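You operate a simulated robot arm through the tools that you are given. There is no shell and no other tool. Be economical: measure what you need, move in short steps, check, and stop when the job is done.

You run a simulated two-armed robot. Do the job below in one go: nothing can be reset, and whatever is moved stays where it is left.

Task
Wipe up the spill on the top of the ledger table with the rag there and put it back.

The check looks at the end state, three seconds after you hand in, the way a careful person would. Anything else that was tipped, shoved, dropped, spilled or broken makes it a failure.

Robot
Two 7-joint arms with two-finger parallel grippers on one trunk, on a base that drives. Base frame: it is fixed to the floor where the robot stands at the start and does not move with it; the origin is under the middle of the robot, x ahead of it, y to its left, z up. Lengths are in mm, angles in rad, forces in N, time in s.
The left shoulder is at the start at [70, 163, 1095], the right one opposite. Payload 3.43 kg a hand.
The tool frame of a hand sits at the grasp point between the pads (the TCP): z along the fingers, y along the line on which they close. The tips reach 34 mm beyond it. The gripper opens to 128 mm. The fingers are 24 mm wide and 12 mm thick; the gripper's body (48 by 130 mm) begins 96 mm behind the TCP.
Orientation is that of the tool frame in the base frame, as a unit quaternion [w, x, y, z]. With the fingers straight down and closing along the base's y, the tool's x points along the base's -x, its y along +y and its z along -z.

Tools
- The arms move only by the tool drive_tool. It takes "left_steps", "right_steps" or both (then of equal length, played together; a hand with none holds still); each is a list that holds one entry, the list of rows, each a list of 7 numbers: the shift along the tool's x, y, z in mm, then the turn, a rotation vector about the tool's x, y, z in rad, then the finger opening in mm, from 0 to 128. In form: [[[x, y, z, wx, wy, wz, hand], ...]]. A call has 1 to 8 rows; each row is the pose to reach, as a shift and turn from the pose commanded when the call began, along the tool's axes at that moment. Rows are played at 5 a second. More than 50 mm and 0.15 rad between two rows, or a gripper value outside its range, and nothing of the call is played. Where a pose cannot be reached the arm comes as near as it can. A force on the tool above 40 N (or 10 N above the force at the start of the call, whichever is more), or a blocked arm, ends the call early, and 0.2 s more pass. The fingers move at their own pace (about 153 mm/s each) and stop on an object; they squeeze with about 39 N. The grip force told is the motor's: it shows also when the fingers shut on nothing. Time passes only in rows, and 0.2 s behind the last, so rows that repeat a pose let the fingers close. The reply holds the time, the measured pose of the TCP, the force on the tool along the base axes, the opening and the grip force, in the units named above and with some noise.
- Cameras (640 x 400 px; columns grow to the right, rows downward): "scene" is now at [128.8, 22.7, 1312]; the picture's right is [0.29, -0.96, 0.00], its down [-0.65, -0.20, -0.73] and it looks along [0.70, 0.21, -0.68] (base axes); focal length 289 px, centre (320, 200). "left" rides on the left gripper at [76, 11, -160] in its tool frame; the picture's right is [-0.15, 0.99, 0.00], its down [-0.88, -0.13, -0.46] and it looks along [-0.45, -0.07, 0.89] (tool axes); focal length 234 px, centre (320, 200). "right" rides on the right gripper at [76, -11, -160] in its tool frame; the picture's right is [0.15, 0.99, 0.00], its down [-0.88, 0.13, -0.46] and it looks along [-0.45, 0.07, 0.89] (tool axes); focal length 234 px, centre (320, 200). There is no depth. A picture from a camera that has moved, and an enlarged one, comes with that camera's place and axes in the base frame and with its lens.
- grab_frame(camera): a new picture of that camera. No time passes.
- move_column(by): slides the trunk up (or, below 0, down) by that many mm; the arms and the scene camera ride with it, the base frame stays. It gives what a move gives, with no picture.
- base_move(legs): drives the robot by 1 to 6 legs, each [ahead, left, turn to the left] in mm, mm and rad, along the robot's own axes; the way and the turn of a leg run together, so that a leg with both is an arc; at most 1500 mm and 3.142 rad a leg. The arms and the cameras ride along, it lands a little off, and it stops where it bumps. It gives what a move gives.
- head_to(pan, tilt): turns the head with the scene camera to pan (to the left, within 1.501 rad either way) and tilt (down, from -0.506 to 1.204), counted from straight ahead of the robot. It gives what a move gives.
- enlarge(camera, box): a new picture of the part [left, top, right, bottom] of that camera's present view, enlarged. No time passes.
- hand_in(): hands the job in; it is judged then, once.

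Work in short steps. Places have to be worked out from the pictures, the camera data and where the tool is seen: move nearer, look again, correct. Check each grasp and each placing, and mend what went wrong. You have 120 turns and 92 pictures in all, those below and enlarged ones among them. Open the grippers and draw the arms clear of the work before you hand the job in, unless the task says otherwise; then end with one line.

The tools are called as name(argument=value, ...) on one line, values as JSON. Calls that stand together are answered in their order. drive_tool: Moves the arms, as the interface text tells. Its arguments: {"type":"object","properties":{"left_steps":{"type":"array","items":{"type":"array","items":{"type":"array","items":{"type":"number"}}}},"right_steps":{"type":"array","items":{"type":"array","items":{"type":"array","items":{"type":"number"}}}}},"required":[]} The other tools are called the same way: move_column (by) slides the trunk up or down; base_move (legs) drives the base; head_to (pan, tilt) turns the head that bears the scene camera; grab_frame (camera) takes a picture; enlarge (camera, box) takes an enlarged picture of a part of a camera's view; hand_in () hands the job in.

At the start:

```text
time: 0.0
left_position: [625.1, 360.9, 950.2]
left_tcp_rot: [0.0, 0.0, 1.0, 0.0]
left_force: [0.2, -0.3, 1.3]
left_opening: 128.2
left_finger_force: 0.1
right_position: [732.4, -116.6, 964.6]
right_tcp_rot: [0.0, 0.001, 1.0, 0.0]
right_force: [-0.1, -0.3, -0.2]
right_opening: 128.0
right_finger_force: 0.1
trunk travel left (down, up): [-575.0, 365.0]
robot x, y, heading: [-1.3, 2.4, -0.0]
head pan, tilt: [0.295, 0.747]
```

scene: 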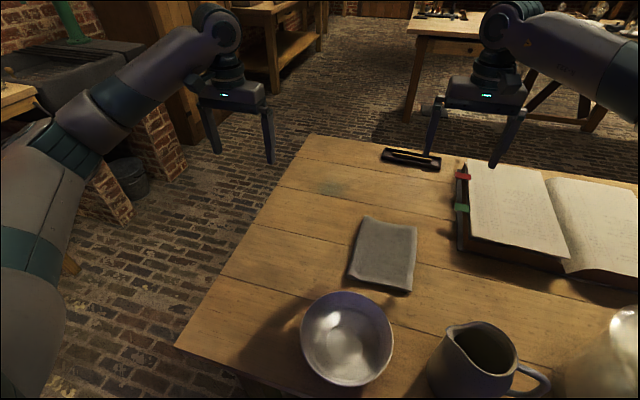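
right: 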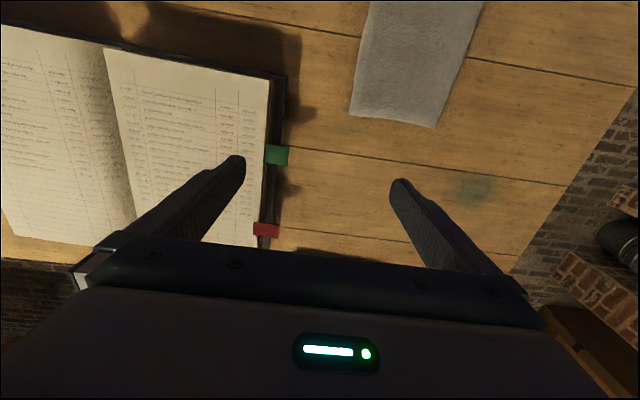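
left: 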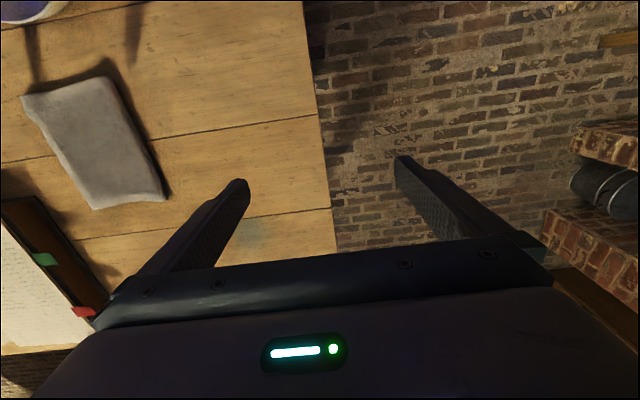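

The rag appears to lie at about x 530–750, y −85–63 and the green spill near [856, 198]. I'll look closer at both.

enlarge(camera="scene", box=[270, 130, 470, 310])

head_to(pan=0.0, tilt=1.1)

grab_frame(camera="scene")

```text
2.22 times, centred on (370, 220) of scene
camera zoom: at [128.8, 22.7, 1312.0], right [0.29, -0.96, 0.0], down [-0.65, -0.2, -0.73], along [0.7, 0.21, -0.68], focal length 642 px, centre (209, 156)
```

zoom: 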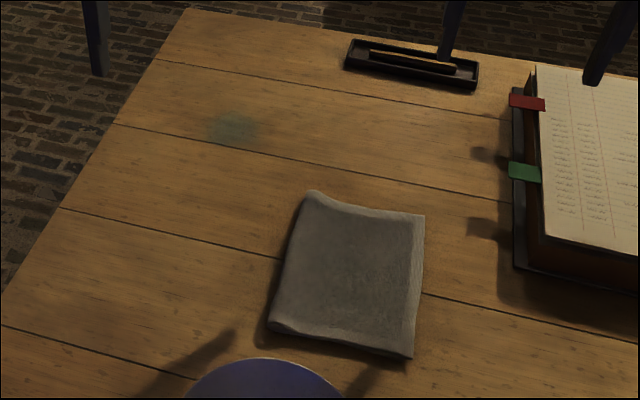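

```text
time: 0.8
left_position: [625.8, 360.8, 950.6]
left_tcp_rot: [0.0, 0.0, 1.0, 0.0]
left_force: [0.1, -0.4, 0.3]
left_opening: 128.0
left_finger_force: 0.1
right_position: [733.8, -116.0, 965.0]
right_tcp_rot: [0.001, 0.0, 1.0, 0.001]
right_force: [-0.7, 0.2, 0.6]
right_opening: 127.9
right_finger_force: 0.1
trunk travel left (down, up): [-575.0, 365.0]
robot x, y, heading: [-3.5, 1.1, -0.001]
head pan, tilt: [0.0, 1.1]
```

```text
87 pictures are left
camera scene: at [112.6, -1.4, 1286.0], right [0.0, -1.0, 0.0], down [-0.89, 0.0, -0.45], along [0.45, 0.0, -0.89], focal length 289 px, centre (320, 200)
```

scene: 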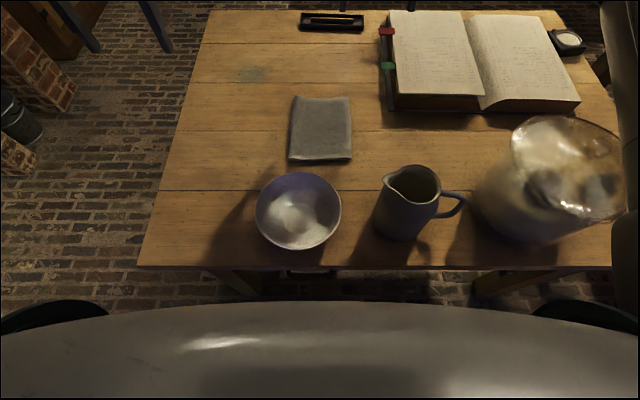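

The rag spans about x 534–752, y −85–80, and the spill about x 815–880, y 165–250. I'll move the right arm up and away, and bring the left hand above the near part of the rag at a safe height.

drive_tool(right_steps=[[[0, 0, -40, 0, 0, 0, 128], [0, 0, -80, 0, 0, 0, 128], [0, 0, -120, 0, 0, 0, 128], [0, -45, -120, 0, 0, 0, 128], [0, -90, -120, 0, 0, 0, 128], [0, -135, -120, 0, 0, 0, 128], [0, -180, -120, 0, 0, 0, 128]]])

drive_tool(left_steps=[[[0, -45, 0, 0, 0, 0, 100], [0, -90, 0, 0, 0, 0, 100], [0, -135, 10, 0, 0, 0, 100], [0, -180, 20, 0, 0, 0, 100], [0, -225, 30, 0, 0, 0, 100], [0, -270, 45, 0, 0, 0, 100], [0, -315, 60, 0, 0, 0, 100], [0, -360, 80, 0, 0, 0, 100]]])

grab_frame(camera="left")

grab_frame(camera="scene")

```text
time: 2.4
left_position: [624.6, 359.3, 951.5]
left_tcp_rot: [0.0, 0.0, 1.0, 0.001]
left_force: [0.5, 0.0, 0.2]
left_opening: 127.8
left_finger_force: 0.0
right_position: [731.8, -298.4, 1083.0]
right_tcp_rot: [0.0, 0.0, 1.0, 0.001]
right_force: [0.2, 0.3, 0.0]
right_opening: 128.1
right_finger_force: 0.1
trunk travel left (down, up): [-575.0, 365.0]
robot x, y, heading: [-2.4, 0.6, -0.0]
head pan, tilt: [0.0, 1.1]
```

```text
time: 4.2
left_position: [624.3, 0.1, 871.2]
left_tcp_rot: [0.0, 0.0, 1.0, 0.001]
left_force: [-0.1, -0.1, -0.1]
left_opening: 100.0
left_finger_force: 0.2
right_position: [734.2, -297.4, 1082.0]
right_tcp_rot: [0.0, -0.001, 1.0, 0.001]
right_force: [-0.4, 0.4, -0.4]
right_opening: 128.0
right_finger_force: 0.1
trunk travel left (down, up): [-575.0, 365.0]
robot x, y, heading: [0.9, 1.1, -0.002]
head pan, tilt: [0.0, 1.1]
```

```text
86 pictures are left
camera left: at [548.3, 9.0, 1030.5], right [0.14, 0.99, 0.0], down [0.88, -0.13, 0.45], along [0.45, -0.06, -0.89], focal length 234 px, centre (320, 200)
```

left: 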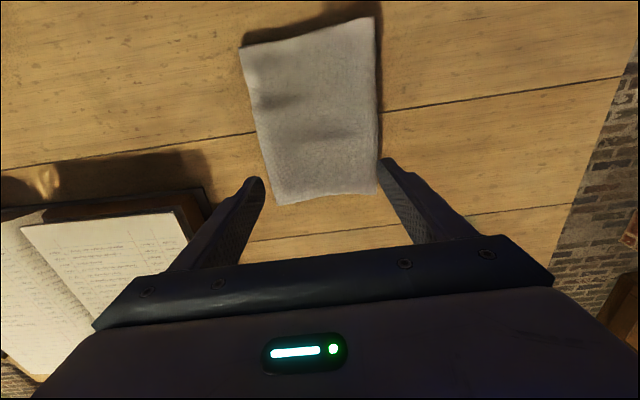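

```text
85 pictures are left
camera scene: at [113.0, -3.2, 1286.0], right [0.0, -1.0, 0.0], down [-0.89, 0.0, -0.45], along [0.45, 0.0, -0.89], focal length 289 px, centre (320, 200)
```

scene: 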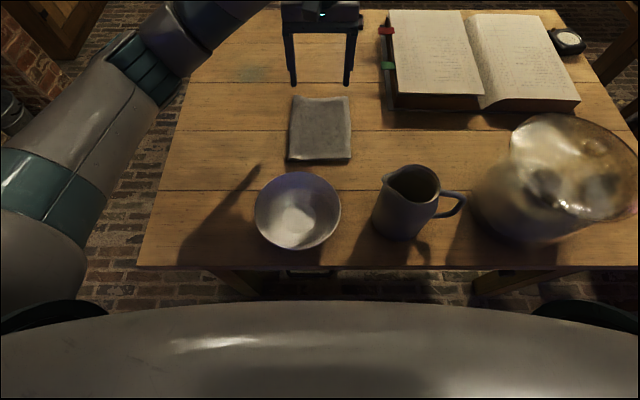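

Cross-checking plank lines between the two cameras suggests the table top is nearer z≈730 than 677, so the rag centre would be near [598, 0]. I'll descend part way and check again.

drive_tool(left_steps=[[[10, 0, 20, 0, 0, 0, 80], [25, 0, 45, 0, 0, 0, 60], [25, 0, 65, 0, 0, 0, 60]]])

grab_frame(camera="left")

enlarge(camera="scene", box=[220, 40, 420, 180])

```text
time: 5.0
left_position: [599.8, 2.0, 806.1]
left_tcp_rot: [-0.001, 0.0, 1.0, 0.0]
left_force: [0.6, 0.2, 0.3]
left_opening: 60.1
left_finger_force: 0.0
right_position: [732.9, -295.9, 1084.6]
right_tcp_rot: [0.0, 0.0, 1.0, 0.0]
right_force: [-0.3, 0.7, 0.1]
right_opening: 128.0
right_finger_force: 0.1
trunk travel left (down, up): [-575.0, 365.0]
robot x, y, heading: [-1.5, -0.6, -0.004]
head pan, tilt: [0.0, 1.1]
```

```text
84 pictures are left
camera left: at [523.6, 11.0, 965.4], right [0.15, 0.99, 0.0], down [0.88, -0.13, 0.45], along [0.45, -0.07, -0.89], focal length 234 px, centre (320, 200)
```

left: 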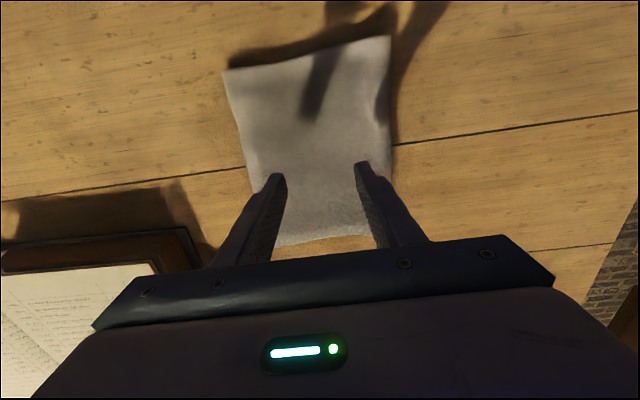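

```text
2.86 times, centred on (320, 110) of scene
camera zoom: at [112.9, -1.6, 1286.0], right [0.0, -1.0, 0.0], down [-0.89, 0.0, -0.45], along [0.45, 0.0, -0.89], focal length 826 px, centre (320, 457)
```

zoom: 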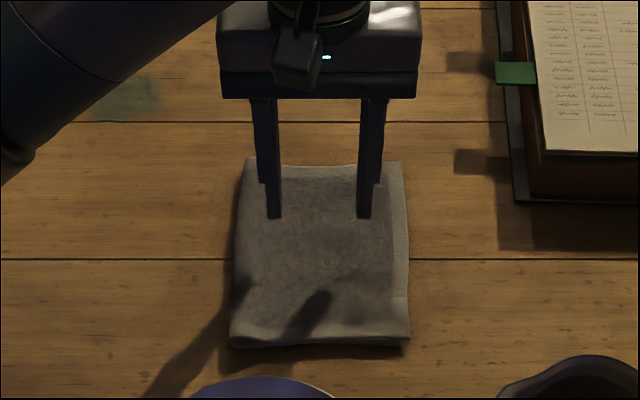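

The second parallax check agrees: the surface is near z≈735, the rag centre is about [597, 0], and the fingers are over it. I'll descend in small steps watching the force.

drive_tool(left_steps=[[[0, 0, 8, 0, 0, 0, 60], [0, 0, 14, 0, 0, 0, 60], [0, 0, 20, 0, 0, 0, 60], [0, 0, 20, 0, 0, 0, 60]]])

enlarge(camera="scene", box=[220, 40, 420, 180])

```text
time: 6.0
left_position: [598.7, 1.2, 786.1]
left_tcp_rot: [0.0, 0.0, 1.0, 0.0]
left_force: [-0.2, -0.4, -0.6]
left_opening: 59.9
left_finger_force: 0.1
right_position: [733.6, -296.1, 1083.8]
right_tcp_rot: [0.0, 0.0, 1.0, 0.0]
right_force: [-0.8, 0.1, -1.0]
right_opening: 128.3
right_finger_force: 0.1
trunk travel left (down, up): [-575.0, 365.0]
robot x, y, heading: [2.8, -1.2, -0.003]
head pan, tilt: [0.0, 1.1]
```

```text
2.86 times, centred on (320, 110) of scene
camera zoom: at [112.5, -1.6, 1286.0], right [0.0, -1.0, 0.0], down [-0.89, 0.0, -0.45], along [0.45, 0.0, -0.89], focal length 826 px, centre (320, 457)
```

zoom: 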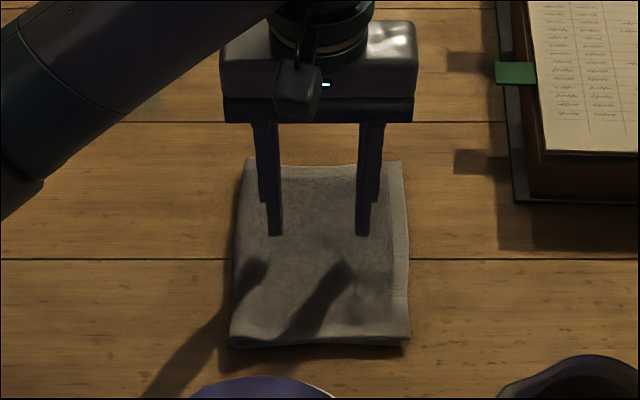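

Tips are at z≈752 with no contact, and the finger shadows are still apart from them. Continuing down in small steps.

drive_tool(left_steps=[[[0, 0, 5, 0, 0, 0, 60], [0, 0, 10, 0, 0, 0, 60], [0, 0, 14, 0, 0, 0, 60], [0, 0, 18, 0, 0, 0, 60]]])

enlarge(camera="scene", box=[220, 40, 420, 180])

```text
time: 7.0
left_position: [600.1, 0.9, 768.3]
left_tcp_rot: [0.0, -0.001, 1.0, -0.001]
left_force: [0.1, -0.4, -0.7]
left_opening: 60.2
left_finger_force: 0.0
right_position: [733.2, -295.8, 1084.8]
right_tcp_rot: [0.0, 0.001, 1.0, 0.0]
right_force: [-0.8, -0.3, -0.3]
right_opening: 127.9
right_finger_force: 0.0
trunk travel left (down, up): [-575.0, 365.0]
robot x, y, heading: [2.6, -0.6, -0.001]
head pan, tilt: [0.0, 1.1]
```

```text
2.86 times, centred on (320, 110) of scene
camera zoom: at [112.6, -1.6, 1286.0], right [0.0, -1.0, 0.0], down [-0.89, 0.0, -0.45], along [0.45, 0.0, -0.89], focal length 826 px, centre (320, 457)
```

zoom: 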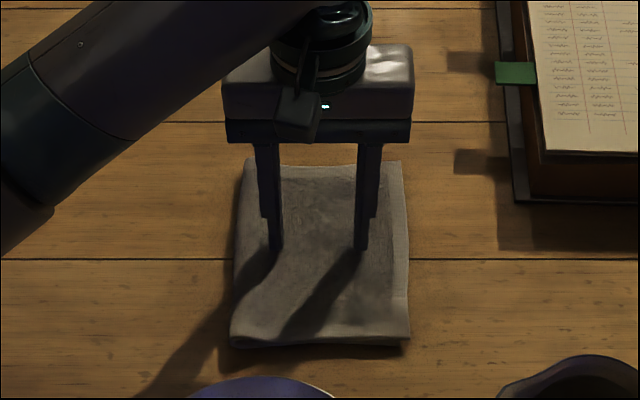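

The shadows nearly meet the tips (z≈734). I'll creep lower until contact shows.

drive_tool(left_steps=[[[0, 0, 3, 0, 0, 0, 60], [0, 0, 6, 0, 0, 0, 60], [0, 0, 8, 0, 0, 0, 60]]])

enlarge(camera="scene", box=[220, 40, 420, 180])

```text
time: 7.8
left_position: [600.0, 1.5, 760.1]
left_tcp_rot: [0.0, 0.0, 1.0, 0.001]
left_force: [1.8, 1.8, 6.2]
left_opening: 60.2
left_finger_force: 0.0
right_position: [732.6, -295.9, 1083.7]
right_tcp_rot: [0.0, 0.0, 1.0, -0.001]
right_force: [0.0, 0.0, 0.2]
right_opening: 128.3
right_finger_force: 0.1
trunk travel left (down, up): [-575.0, 365.0]
robot x, y, heading: [1.3, -1.1, -0.001]
head pan, tilt: [0.0, 1.1]
```

```text
2.86 times, centred on (320, 110) of scene
camera zoom: at [112.0, -1.4, 1286.2], right [0.0, -1.0, 0.0], down [-0.89, 0.0, -0.45], along [0.45, 0.0, -0.89], focal length 826 px, centre (320, 457)
```

zoom: 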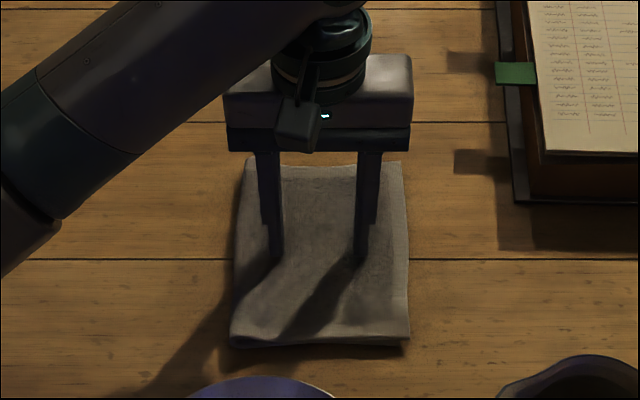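

Contact at 6 N with tips at z≈726. I'll press a touch further and close to pinch the cloth.

drive_tool(left_steps=[[[0, 0, 2, 0, 0, 0, 60], [0, 0, 2, 0, 0, 0, 40], [0, 0, 2, 0, 0, 0, 20], [0, 0, 2, 0, 0, 0, 0], [0, 0, 2, 0, 0, 0, 0], [0, 0, 2, 0, 0, 0, 0]]])

enlarge(camera="scene", box=[220, 40, 420, 180])

grab_frame(camera="left")

```text
time: 9.2
left_position: [599.2, 0.9, 759.4]
left_tcp_rot: [0.001, -0.001, 1.0, -0.001]
left_force: [2.2, -2.0, 22.1]
left_opening: 9.3
left_finger_force: 38.9
right_position: [731.9, -297.5, 1085.1]
right_tcp_rot: [0.001, 0.0, 1.0, 0.0]
right_force: [-0.4, 0.0, 1.1]
right_opening: 128.2
right_finger_force: 0.0
trunk travel left (down, up): [-575.0, 365.0]
robot x, y, heading: [-0.3, -0.2, -0.001]
head pan, tilt: [0.0, 1.1]
```

```text
2.86 times, centred on (320, 110) of scene
camera zoom: at [110.6, -1.8, 1286.3], right [0.0, -1.0, 0.0], down [-0.89, 0.0, -0.46], along [0.46, 0.0, -0.89], focal length 826 px, centre (320, 457)
```

zoom: 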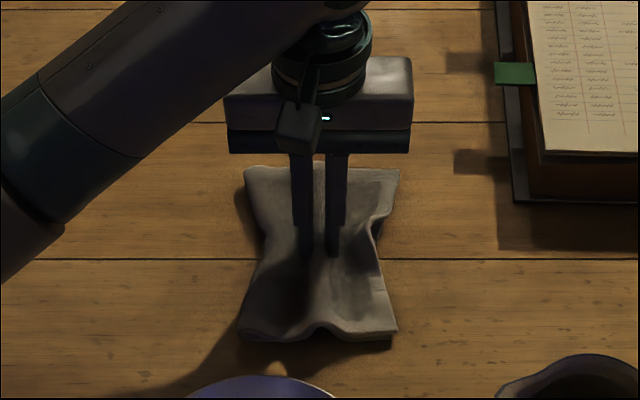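

```text
78 pictures are left
camera left: at [522.6, 11.1, 918.9], right [0.15, 0.99, 0.0], down [0.88, -0.13, 0.46], along [0.45, -0.07, -0.89], focal length 234 px, centre (320, 200)
```

left: 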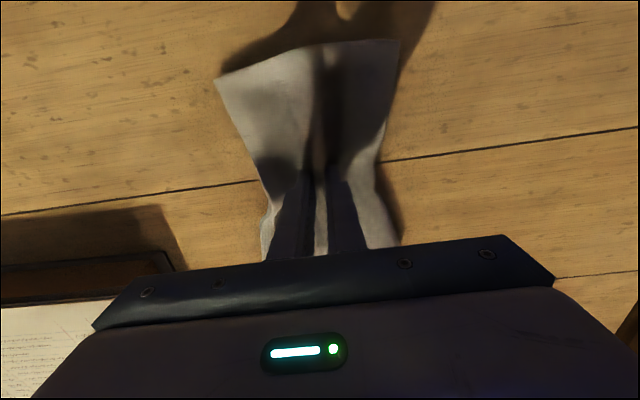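

The cloth is soft and well pinched (opening 9 mm, 39 N). I'll ease the press slightly and drag it toward the spill, about [794, 190].

drive_tool(left_steps=[[[0, 0, -3, 0, 0, 0, 0], [-25, 24, -3, 0, 0, 0, 0], [-50, 48, -3, 0, 0, 0, 0], [-75, 72, -3, 0, 0, 0, 0], [-100, 96, -3, 0, 0, 0, 0], [-125, 120, -3, 0, 0, 0, 0], [-150, 144, -3, 0, 0, 0, 0]]])

grab_frame(camera="scene")

grab_frame(camera="left")

```text
time: 10.8
left_position: [750.6, 144.8, 761.1]
left_tcp_rot: [0.0, 0.0, 1.0, 0.0]
left_force: [-2.9, -0.4, 7.1]
left_opening: 9.4
left_finger_force: 38.9
right_position: [732.8, -296.3, 1084.4]
right_tcp_rot: [0.0, 0.001, 1.0, 0.0]
right_force: [0.4, -0.2, 0.7]
right_opening: 128.0
right_finger_force: 0.0
trunk travel left (down, up): [-575.0, 365.0]
robot x, y, heading: [2.5, 0.6, 0.003]
head pan, tilt: [0.0, 1.1]
```

```text
77 pictures are left
camera scene: at [111.9, -1.6, 1286.0], right [0.0, -1.0, 0.0], down [-0.89, 0.0, -0.45], along [0.45, 0.0, -0.89], focal length 289 px, centre (320, 200)
```

scene: 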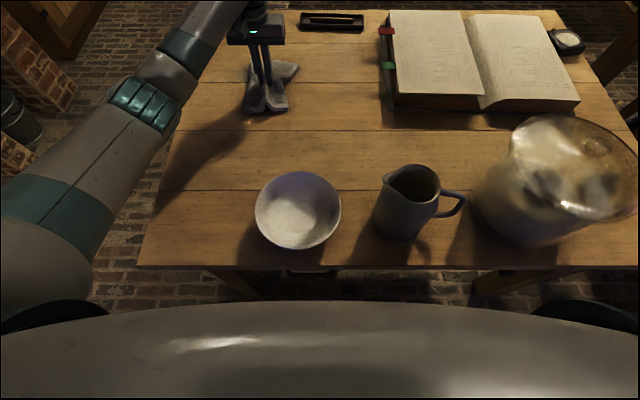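

```text
76 pictures are left
camera left: at [673.4, 155.4, 920.8], right [0.15, 0.99, 0.0], down [0.88, -0.13, 0.46], along [0.45, -0.07, -0.89], focal length 234 px, centre (320, 200)
```

left: 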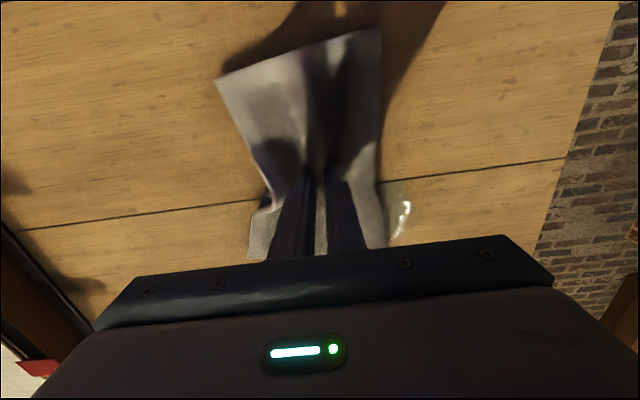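

The cloth follows well; the shiny spill edge shows near [802, 216]. Now I'll wipe over it with strokes, pressing slightly more.

drive_tool(left_steps=[[[-25, 25, 2, 0, 0, 0, 0], [-50, 50, 2, 0, 0, 0, 0], [-60, 85, 2, 0, 0, 0, 0], [-60, 110, 2, 0, 0, 0, 0], [-60, 75, 2, 0, 0, 0, 0], [-60, 40, 2, 0, 0, 0, 0], [-60, 5, 2, 0, 0, 0, 0], [-90, 0, 2, 0, 0, 0, 0]]])

drive_tool(left_steps=[[[0, 35, 0, 0, 0, 0, 0], [0, 70, 0, 0, 0, 0, 0], [0, 105, 0, 0, 0, 0, 0], [30, 105, 0, 0, 0, 0, 0], [60, 100, 0, 0, 0, 0, 0], [60, 65, 0, 0, 0, 0, 0], [60, 30, 0, 0, 0, 0, 0], [60, 0, 0, 0, 0, 0, 0]]])

grab_frame(camera="left")

enlarge(camera="scene", box=[180, 20, 340, 120])

```text
time: 12.6
left_position: [825.6, 145.6, 761.3]
left_tcp_rot: [0.001, 0.002, 1.0, 0.001]
left_force: [-1.6, -2.2, 8.8]
left_opening: 9.3
left_finger_force: 39.5
left hand out of reach, approached as far as the arm can: row 8
right_position: [731.7, -298.7, 1083.9]
right_tcp_rot: [0.0, 0.001, 1.0, 0.001]
right_force: [0.5, -0.1, -1.3]
right_opening: 128.1
right_finger_force: 0.0
trunk travel left (down, up): [-575.0, 365.0]
robot x, y, heading: [0.7, -0.0, 0.001]
head pan, tilt: [0.0, 1.1]
```

```text
time: 14.4
left_position: [764.9, 147.3, 759.7]
left_tcp_rot: [0.0, -0.001, 1.0, 0.0]
left_force: [-2.2, 3.9, 12.7]
left_opening: 9.0
left_finger_force: 38.6
right_position: [732.2, -296.1, 1084.9]
right_tcp_rot: [0.001, 0.0, 1.0, 0.0]
right_force: [-0.9, -1.1, 0.2]
right_opening: 127.9
right_finger_force: 0.0
trunk travel left (down, up): [-575.0, 365.0]
robot x, y, heading: [-0.8, -0.8, 0.003]
head pan, tilt: [0.0, 1.1]
```

```text
75 pictures are left
camera left: at [689.1, 157.6, 919.7], right [0.15, 0.99, 0.0], down [0.88, -0.13, 0.46], along [0.45, -0.07, -0.89], focal length 234 px, centre (320, 200)
```

left: 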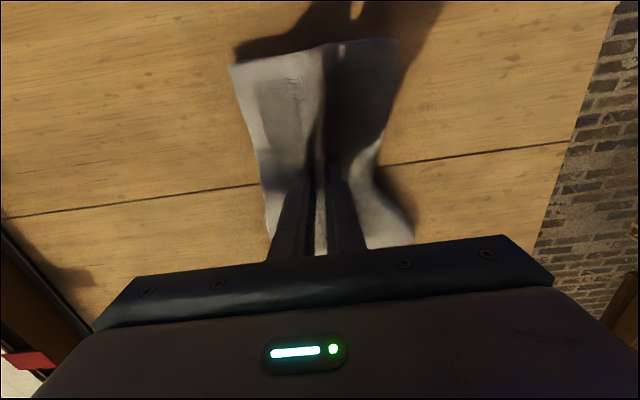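

```text
4.00 times, centred on (260, 70) of scene
camera zoom: at [111.0, -2.2, 1286.1], right [0.0, -1.0, 0.0], down [-0.89, 0.0, -0.45], along [0.45, 0.0, -0.89], focal length 1156 px, centre (560, 720)
```

zoom: 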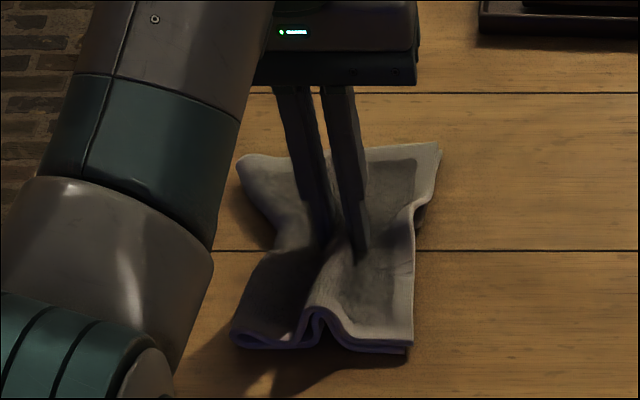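

The visible patch looks clean. I'll drag the rag part way back to see the whole spill area.

drive_tool(left_steps=[[[25, -25, -1, 0, 0, 0, 0], [50, -50, -1, 0, 0, 0, 0], [75, -75, -1, 0, 0, 0, 0], [100, -95, -1, 0, 0, 0, 0], [125, -115, -1, 0, 0, 0, 0], [148, -132, -1, 0, 0, 0, 0], [165, -146, -1, 0, 0, 0, 0]]])

enlarge(camera="scene", box=[180, 20, 380, 180])

grab_frame(camera="left")

```text
time: 16.0
left_position: [601.0, 1.1, 762.0]
left_tcp_rot: [0.0, 0.0, 1.0, 0.0]
left_force: [0.9, 2.0, 7.6]
left_opening: 9.0
left_finger_force: 39.2
right_position: [733.3, -297.4, 1083.9]
right_tcp_rot: [0.0, 0.0, 1.0, 0.0]
right_force: [0.9, -0.2, 0.3]
right_opening: 128.1
right_finger_force: 0.0
trunk travel left (down, up): [-575.0, 365.0]
robot x, y, heading: [4.6, -0.0, 0.004]
head pan, tilt: [0.0, 1.1]
```

```text
2.50 times, centred on (280, 100) of scene
camera zoom: at [111.8, -1.6, 1286.0], right [0.0, -1.0, 0.0], down [-0.89, 0.0, -0.45], along [0.45, 0.0, -0.89], focal length 723 px, centre (420, 450)
```

zoom: 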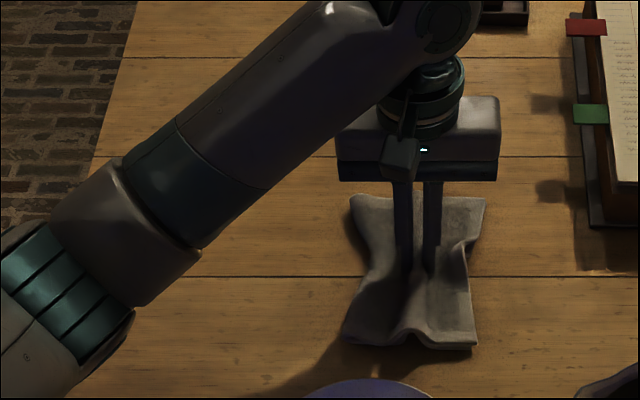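

```text
72 pictures are left
camera left: at [524.3, 12.1, 920.6], right [0.14, 0.99, 0.0], down [0.88, -0.13, 0.46], along [0.45, -0.07, -0.89], focal length 234 px, centre (320, 200)
```

left: 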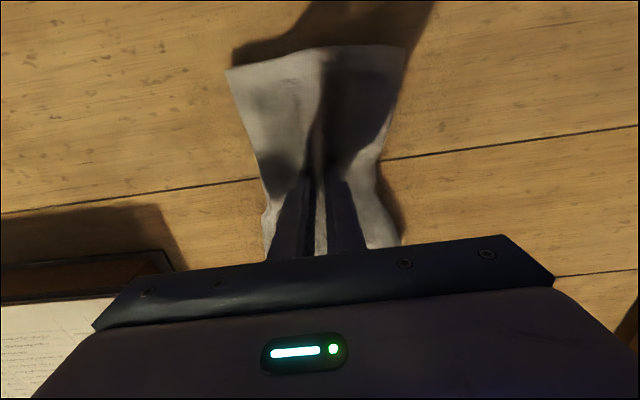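

The rag is back at its starting place and still gripped. The arm hides the spill spot from the scene camera, so I'll look with the right camera before releasing.

enlarge(camera="right", box=[420, 110, 640, 290])

```text
2.22 times, centred on (530, 200) of right
camera zoom: at [655.8, -304.9, 1245.0], right [-0.15, 0.99, 0.0], down [0.88, 0.13, 0.46], along [0.45, 0.07, -0.89], focal length 520 px, centre (-147, 200)
```

zoom: 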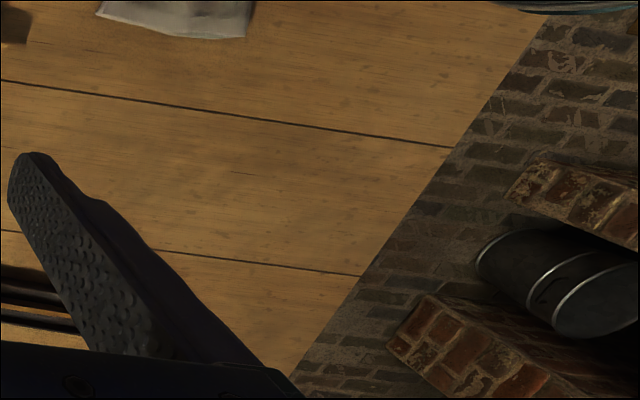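

It looks clean; a tighter look to make sure no film is left.

enlarge(camera="right", box=[490, 140, 610, 230])

```text
4.44 times, centred on (550, 185) of right
camera zoom: at [655.8, -304.9, 1245.0], right [-0.15, 0.99, 0.0], down [0.88, 0.13, 0.46], along [0.45, 0.07, -0.89], focal length 1041 px, centre (-702, 267)
```

zoom: 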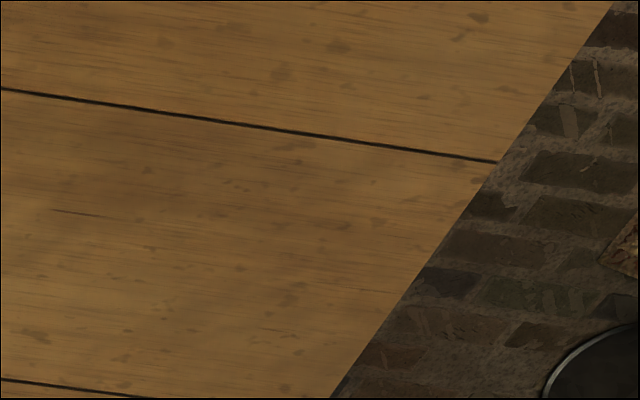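

The table is clean. I'll open the fingers gradually in place so the cloth spreads out, then lift.

drive_tool(left_steps=[[[0, 0, 0, 0, 0, 0, 15], [0, 0, 0, 0, 0, 0, 35], [0, 0, 0, 0, 0, 0, 60], [0, 0, 0, 0, 0, 0, 60], [0, 0, -10, 0, 0, 0, 60], [0, 0, -40, 0, 0, 0, 60], [0, 0, -80, 0, 0, 0, 60]]])

grab_frame(camera="left")

enlarge(camera="scene", box=[220, 40, 420, 180])

```text
time: 17.6
left_position: [601.4, 1.2, 841.6]
left_tcp_rot: [0.0, 0.0, 1.0, 0.0]
left_force: [0.1, -0.1, -0.4]
left_opening: 59.8
left_finger_force: 0.1
right_position: [732.4, -295.7, 1082.9]
right_tcp_rot: [0.0, 0.001, 1.0, 0.001]
right_force: [-0.4, -1.0, -0.5]
right_opening: 128.0
right_finger_force: 0.2
trunk travel left (down, up): [-575.0, 365.0]
robot x, y, heading: [-1.8, 1.6, 0.003]
head pan, tilt: [0.0, 1.1]
```

```text
69 pictures are left
camera left: at [525.1, 12.0, 1000.8], right [0.15, 0.99, 0.0], down [0.88, -0.13, 0.45], along [0.45, -0.07, -0.89], focal length 234 px, centre (320, 200)
```

left: 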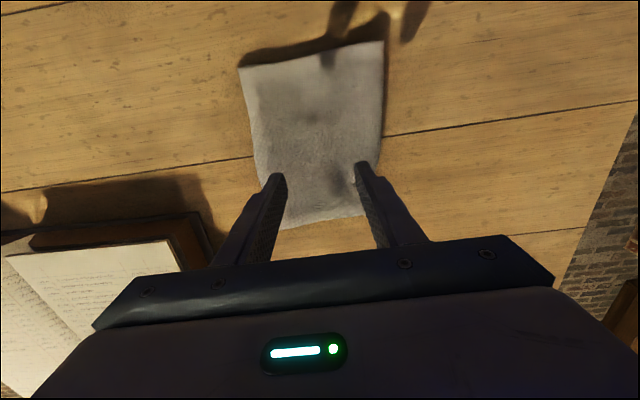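

```text
2.86 times, centred on (320, 110) of scene
camera zoom: at [112.0, -1.8, 1285.9], right [0.0, -1.0, 0.0], down [-0.89, 0.0, -0.45], along [0.45, 0.0, -0.89], focal length 826 px, centre (320, 457)
```

zoom: 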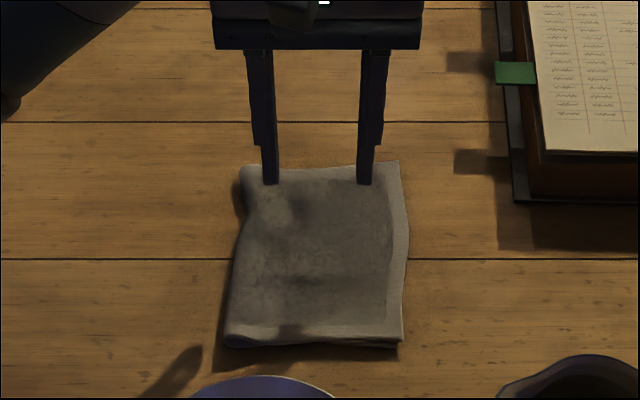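

The rag lies flat, almost exactly as it was before. I'll draw the left arm up and back to its own side, then take a last look.

drive_tool(left_steps=[[[0, 0, -40, 0, 0, 0, 80], [0, 0, -80, 0, 0, 0, 100], [0, 0, -110, 0, 0, 0, 128], [0, 45, -110, 0, 0, 0, 128], [0, 90, -110, 0, 0, 0, 128], [0, 135, -110, 0, 0, 0, 128], [0, 180, -110, 0, 0, 0, 128], [0, 225, -110, 0, 0, 0, 128]]])

drive_tool(left_steps=[[[0, 45, 0, 0, 0, 0, 128], [0, 90, 0, 0, 0, 0, 128], [0, 135, 0, 0, 0, 0, 128]]])

grab_frame(camera="scene")

enlarge(camera="scene", box=[180, 30, 360, 170])

```text
time: 19.4
left_position: [601.3, 227.5, 949.5]
left_tcp_rot: [0.0, 0.001, 1.0, -0.001]
left_force: [0.1, -0.3, -0.1]
left_opening: 128.0
left_finger_force: 0.0
right_position: [733.7, -294.6, 1084.1]
right_tcp_rot: [0.0, 0.001, 1.0, -0.001]
right_force: [0.3, 1.4, 0.7]
right_opening: 127.9
right_finger_force: 0.1
trunk travel left (down, up): [-575.0, 365.0]
robot x, y, heading: [-0.3, -1.1, -0.0]
head pan, tilt: [0.0, 1.1]
```

```text
time: 20.2
left_position: [601.7, 363.8, 949.3]
left_tcp_rot: [0.0, 0.0, 1.0, -0.001]
left_force: [0.3, 0.7, 0.1]
left_opening: 128.2
left_finger_force: 0.1
right_position: [732.5, -295.1, 1083.6]
right_tcp_rot: [0.0, 0.001, 1.0, -0.001]
right_force: [-0.4, -0.9, 0.5]
right_opening: 128.4
right_finger_force: 0.1
trunk travel left (down, up): [-575.0, 365.0]
robot x, y, heading: [-3.3, 0.2, 0.001]
head pan, tilt: [0.0, 1.1]
```

```text
67 pictures are left
camera scene: at [112.0, -0.3, 1286.0], right [0.0, -1.0, 0.0], down [-0.89, 0.0, -0.45], along [0.45, 0.0, -0.89], focal length 289 px, centre (320, 200)
```

scene: 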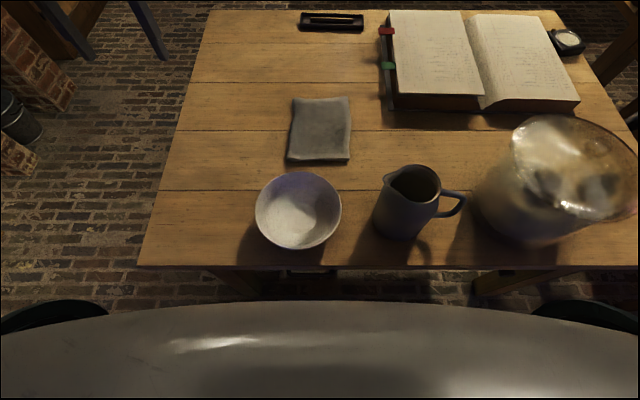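

```text
2.86 times, centred on (270, 100) of scene
camera zoom: at [112.0, -0.3, 1286.0], right [0.0, -1.0, 0.0], down [-0.89, 0.0, -0.45], along [0.45, 0.0, -0.89], focal length 826 px, centre (463, 486)
```

zoom: 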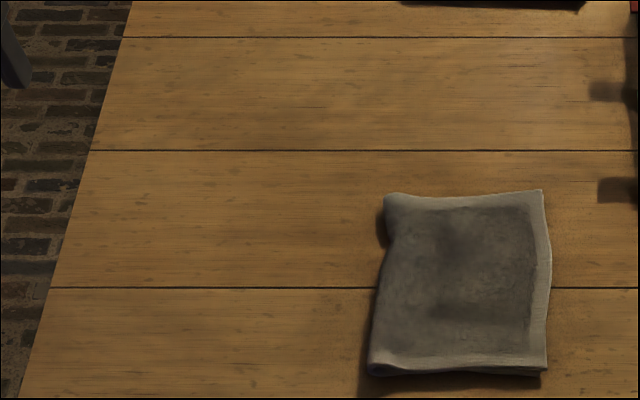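

The spill is gone, the rag is back in its place, everything else is undisturbed and the arms are clear. Handing in.

hand_in()

```text
The job is handed in.
```

I wiped up the spill on the ledger table and put the rag back flat where it lay; the last pictures show a clean table top and nothing else moved.
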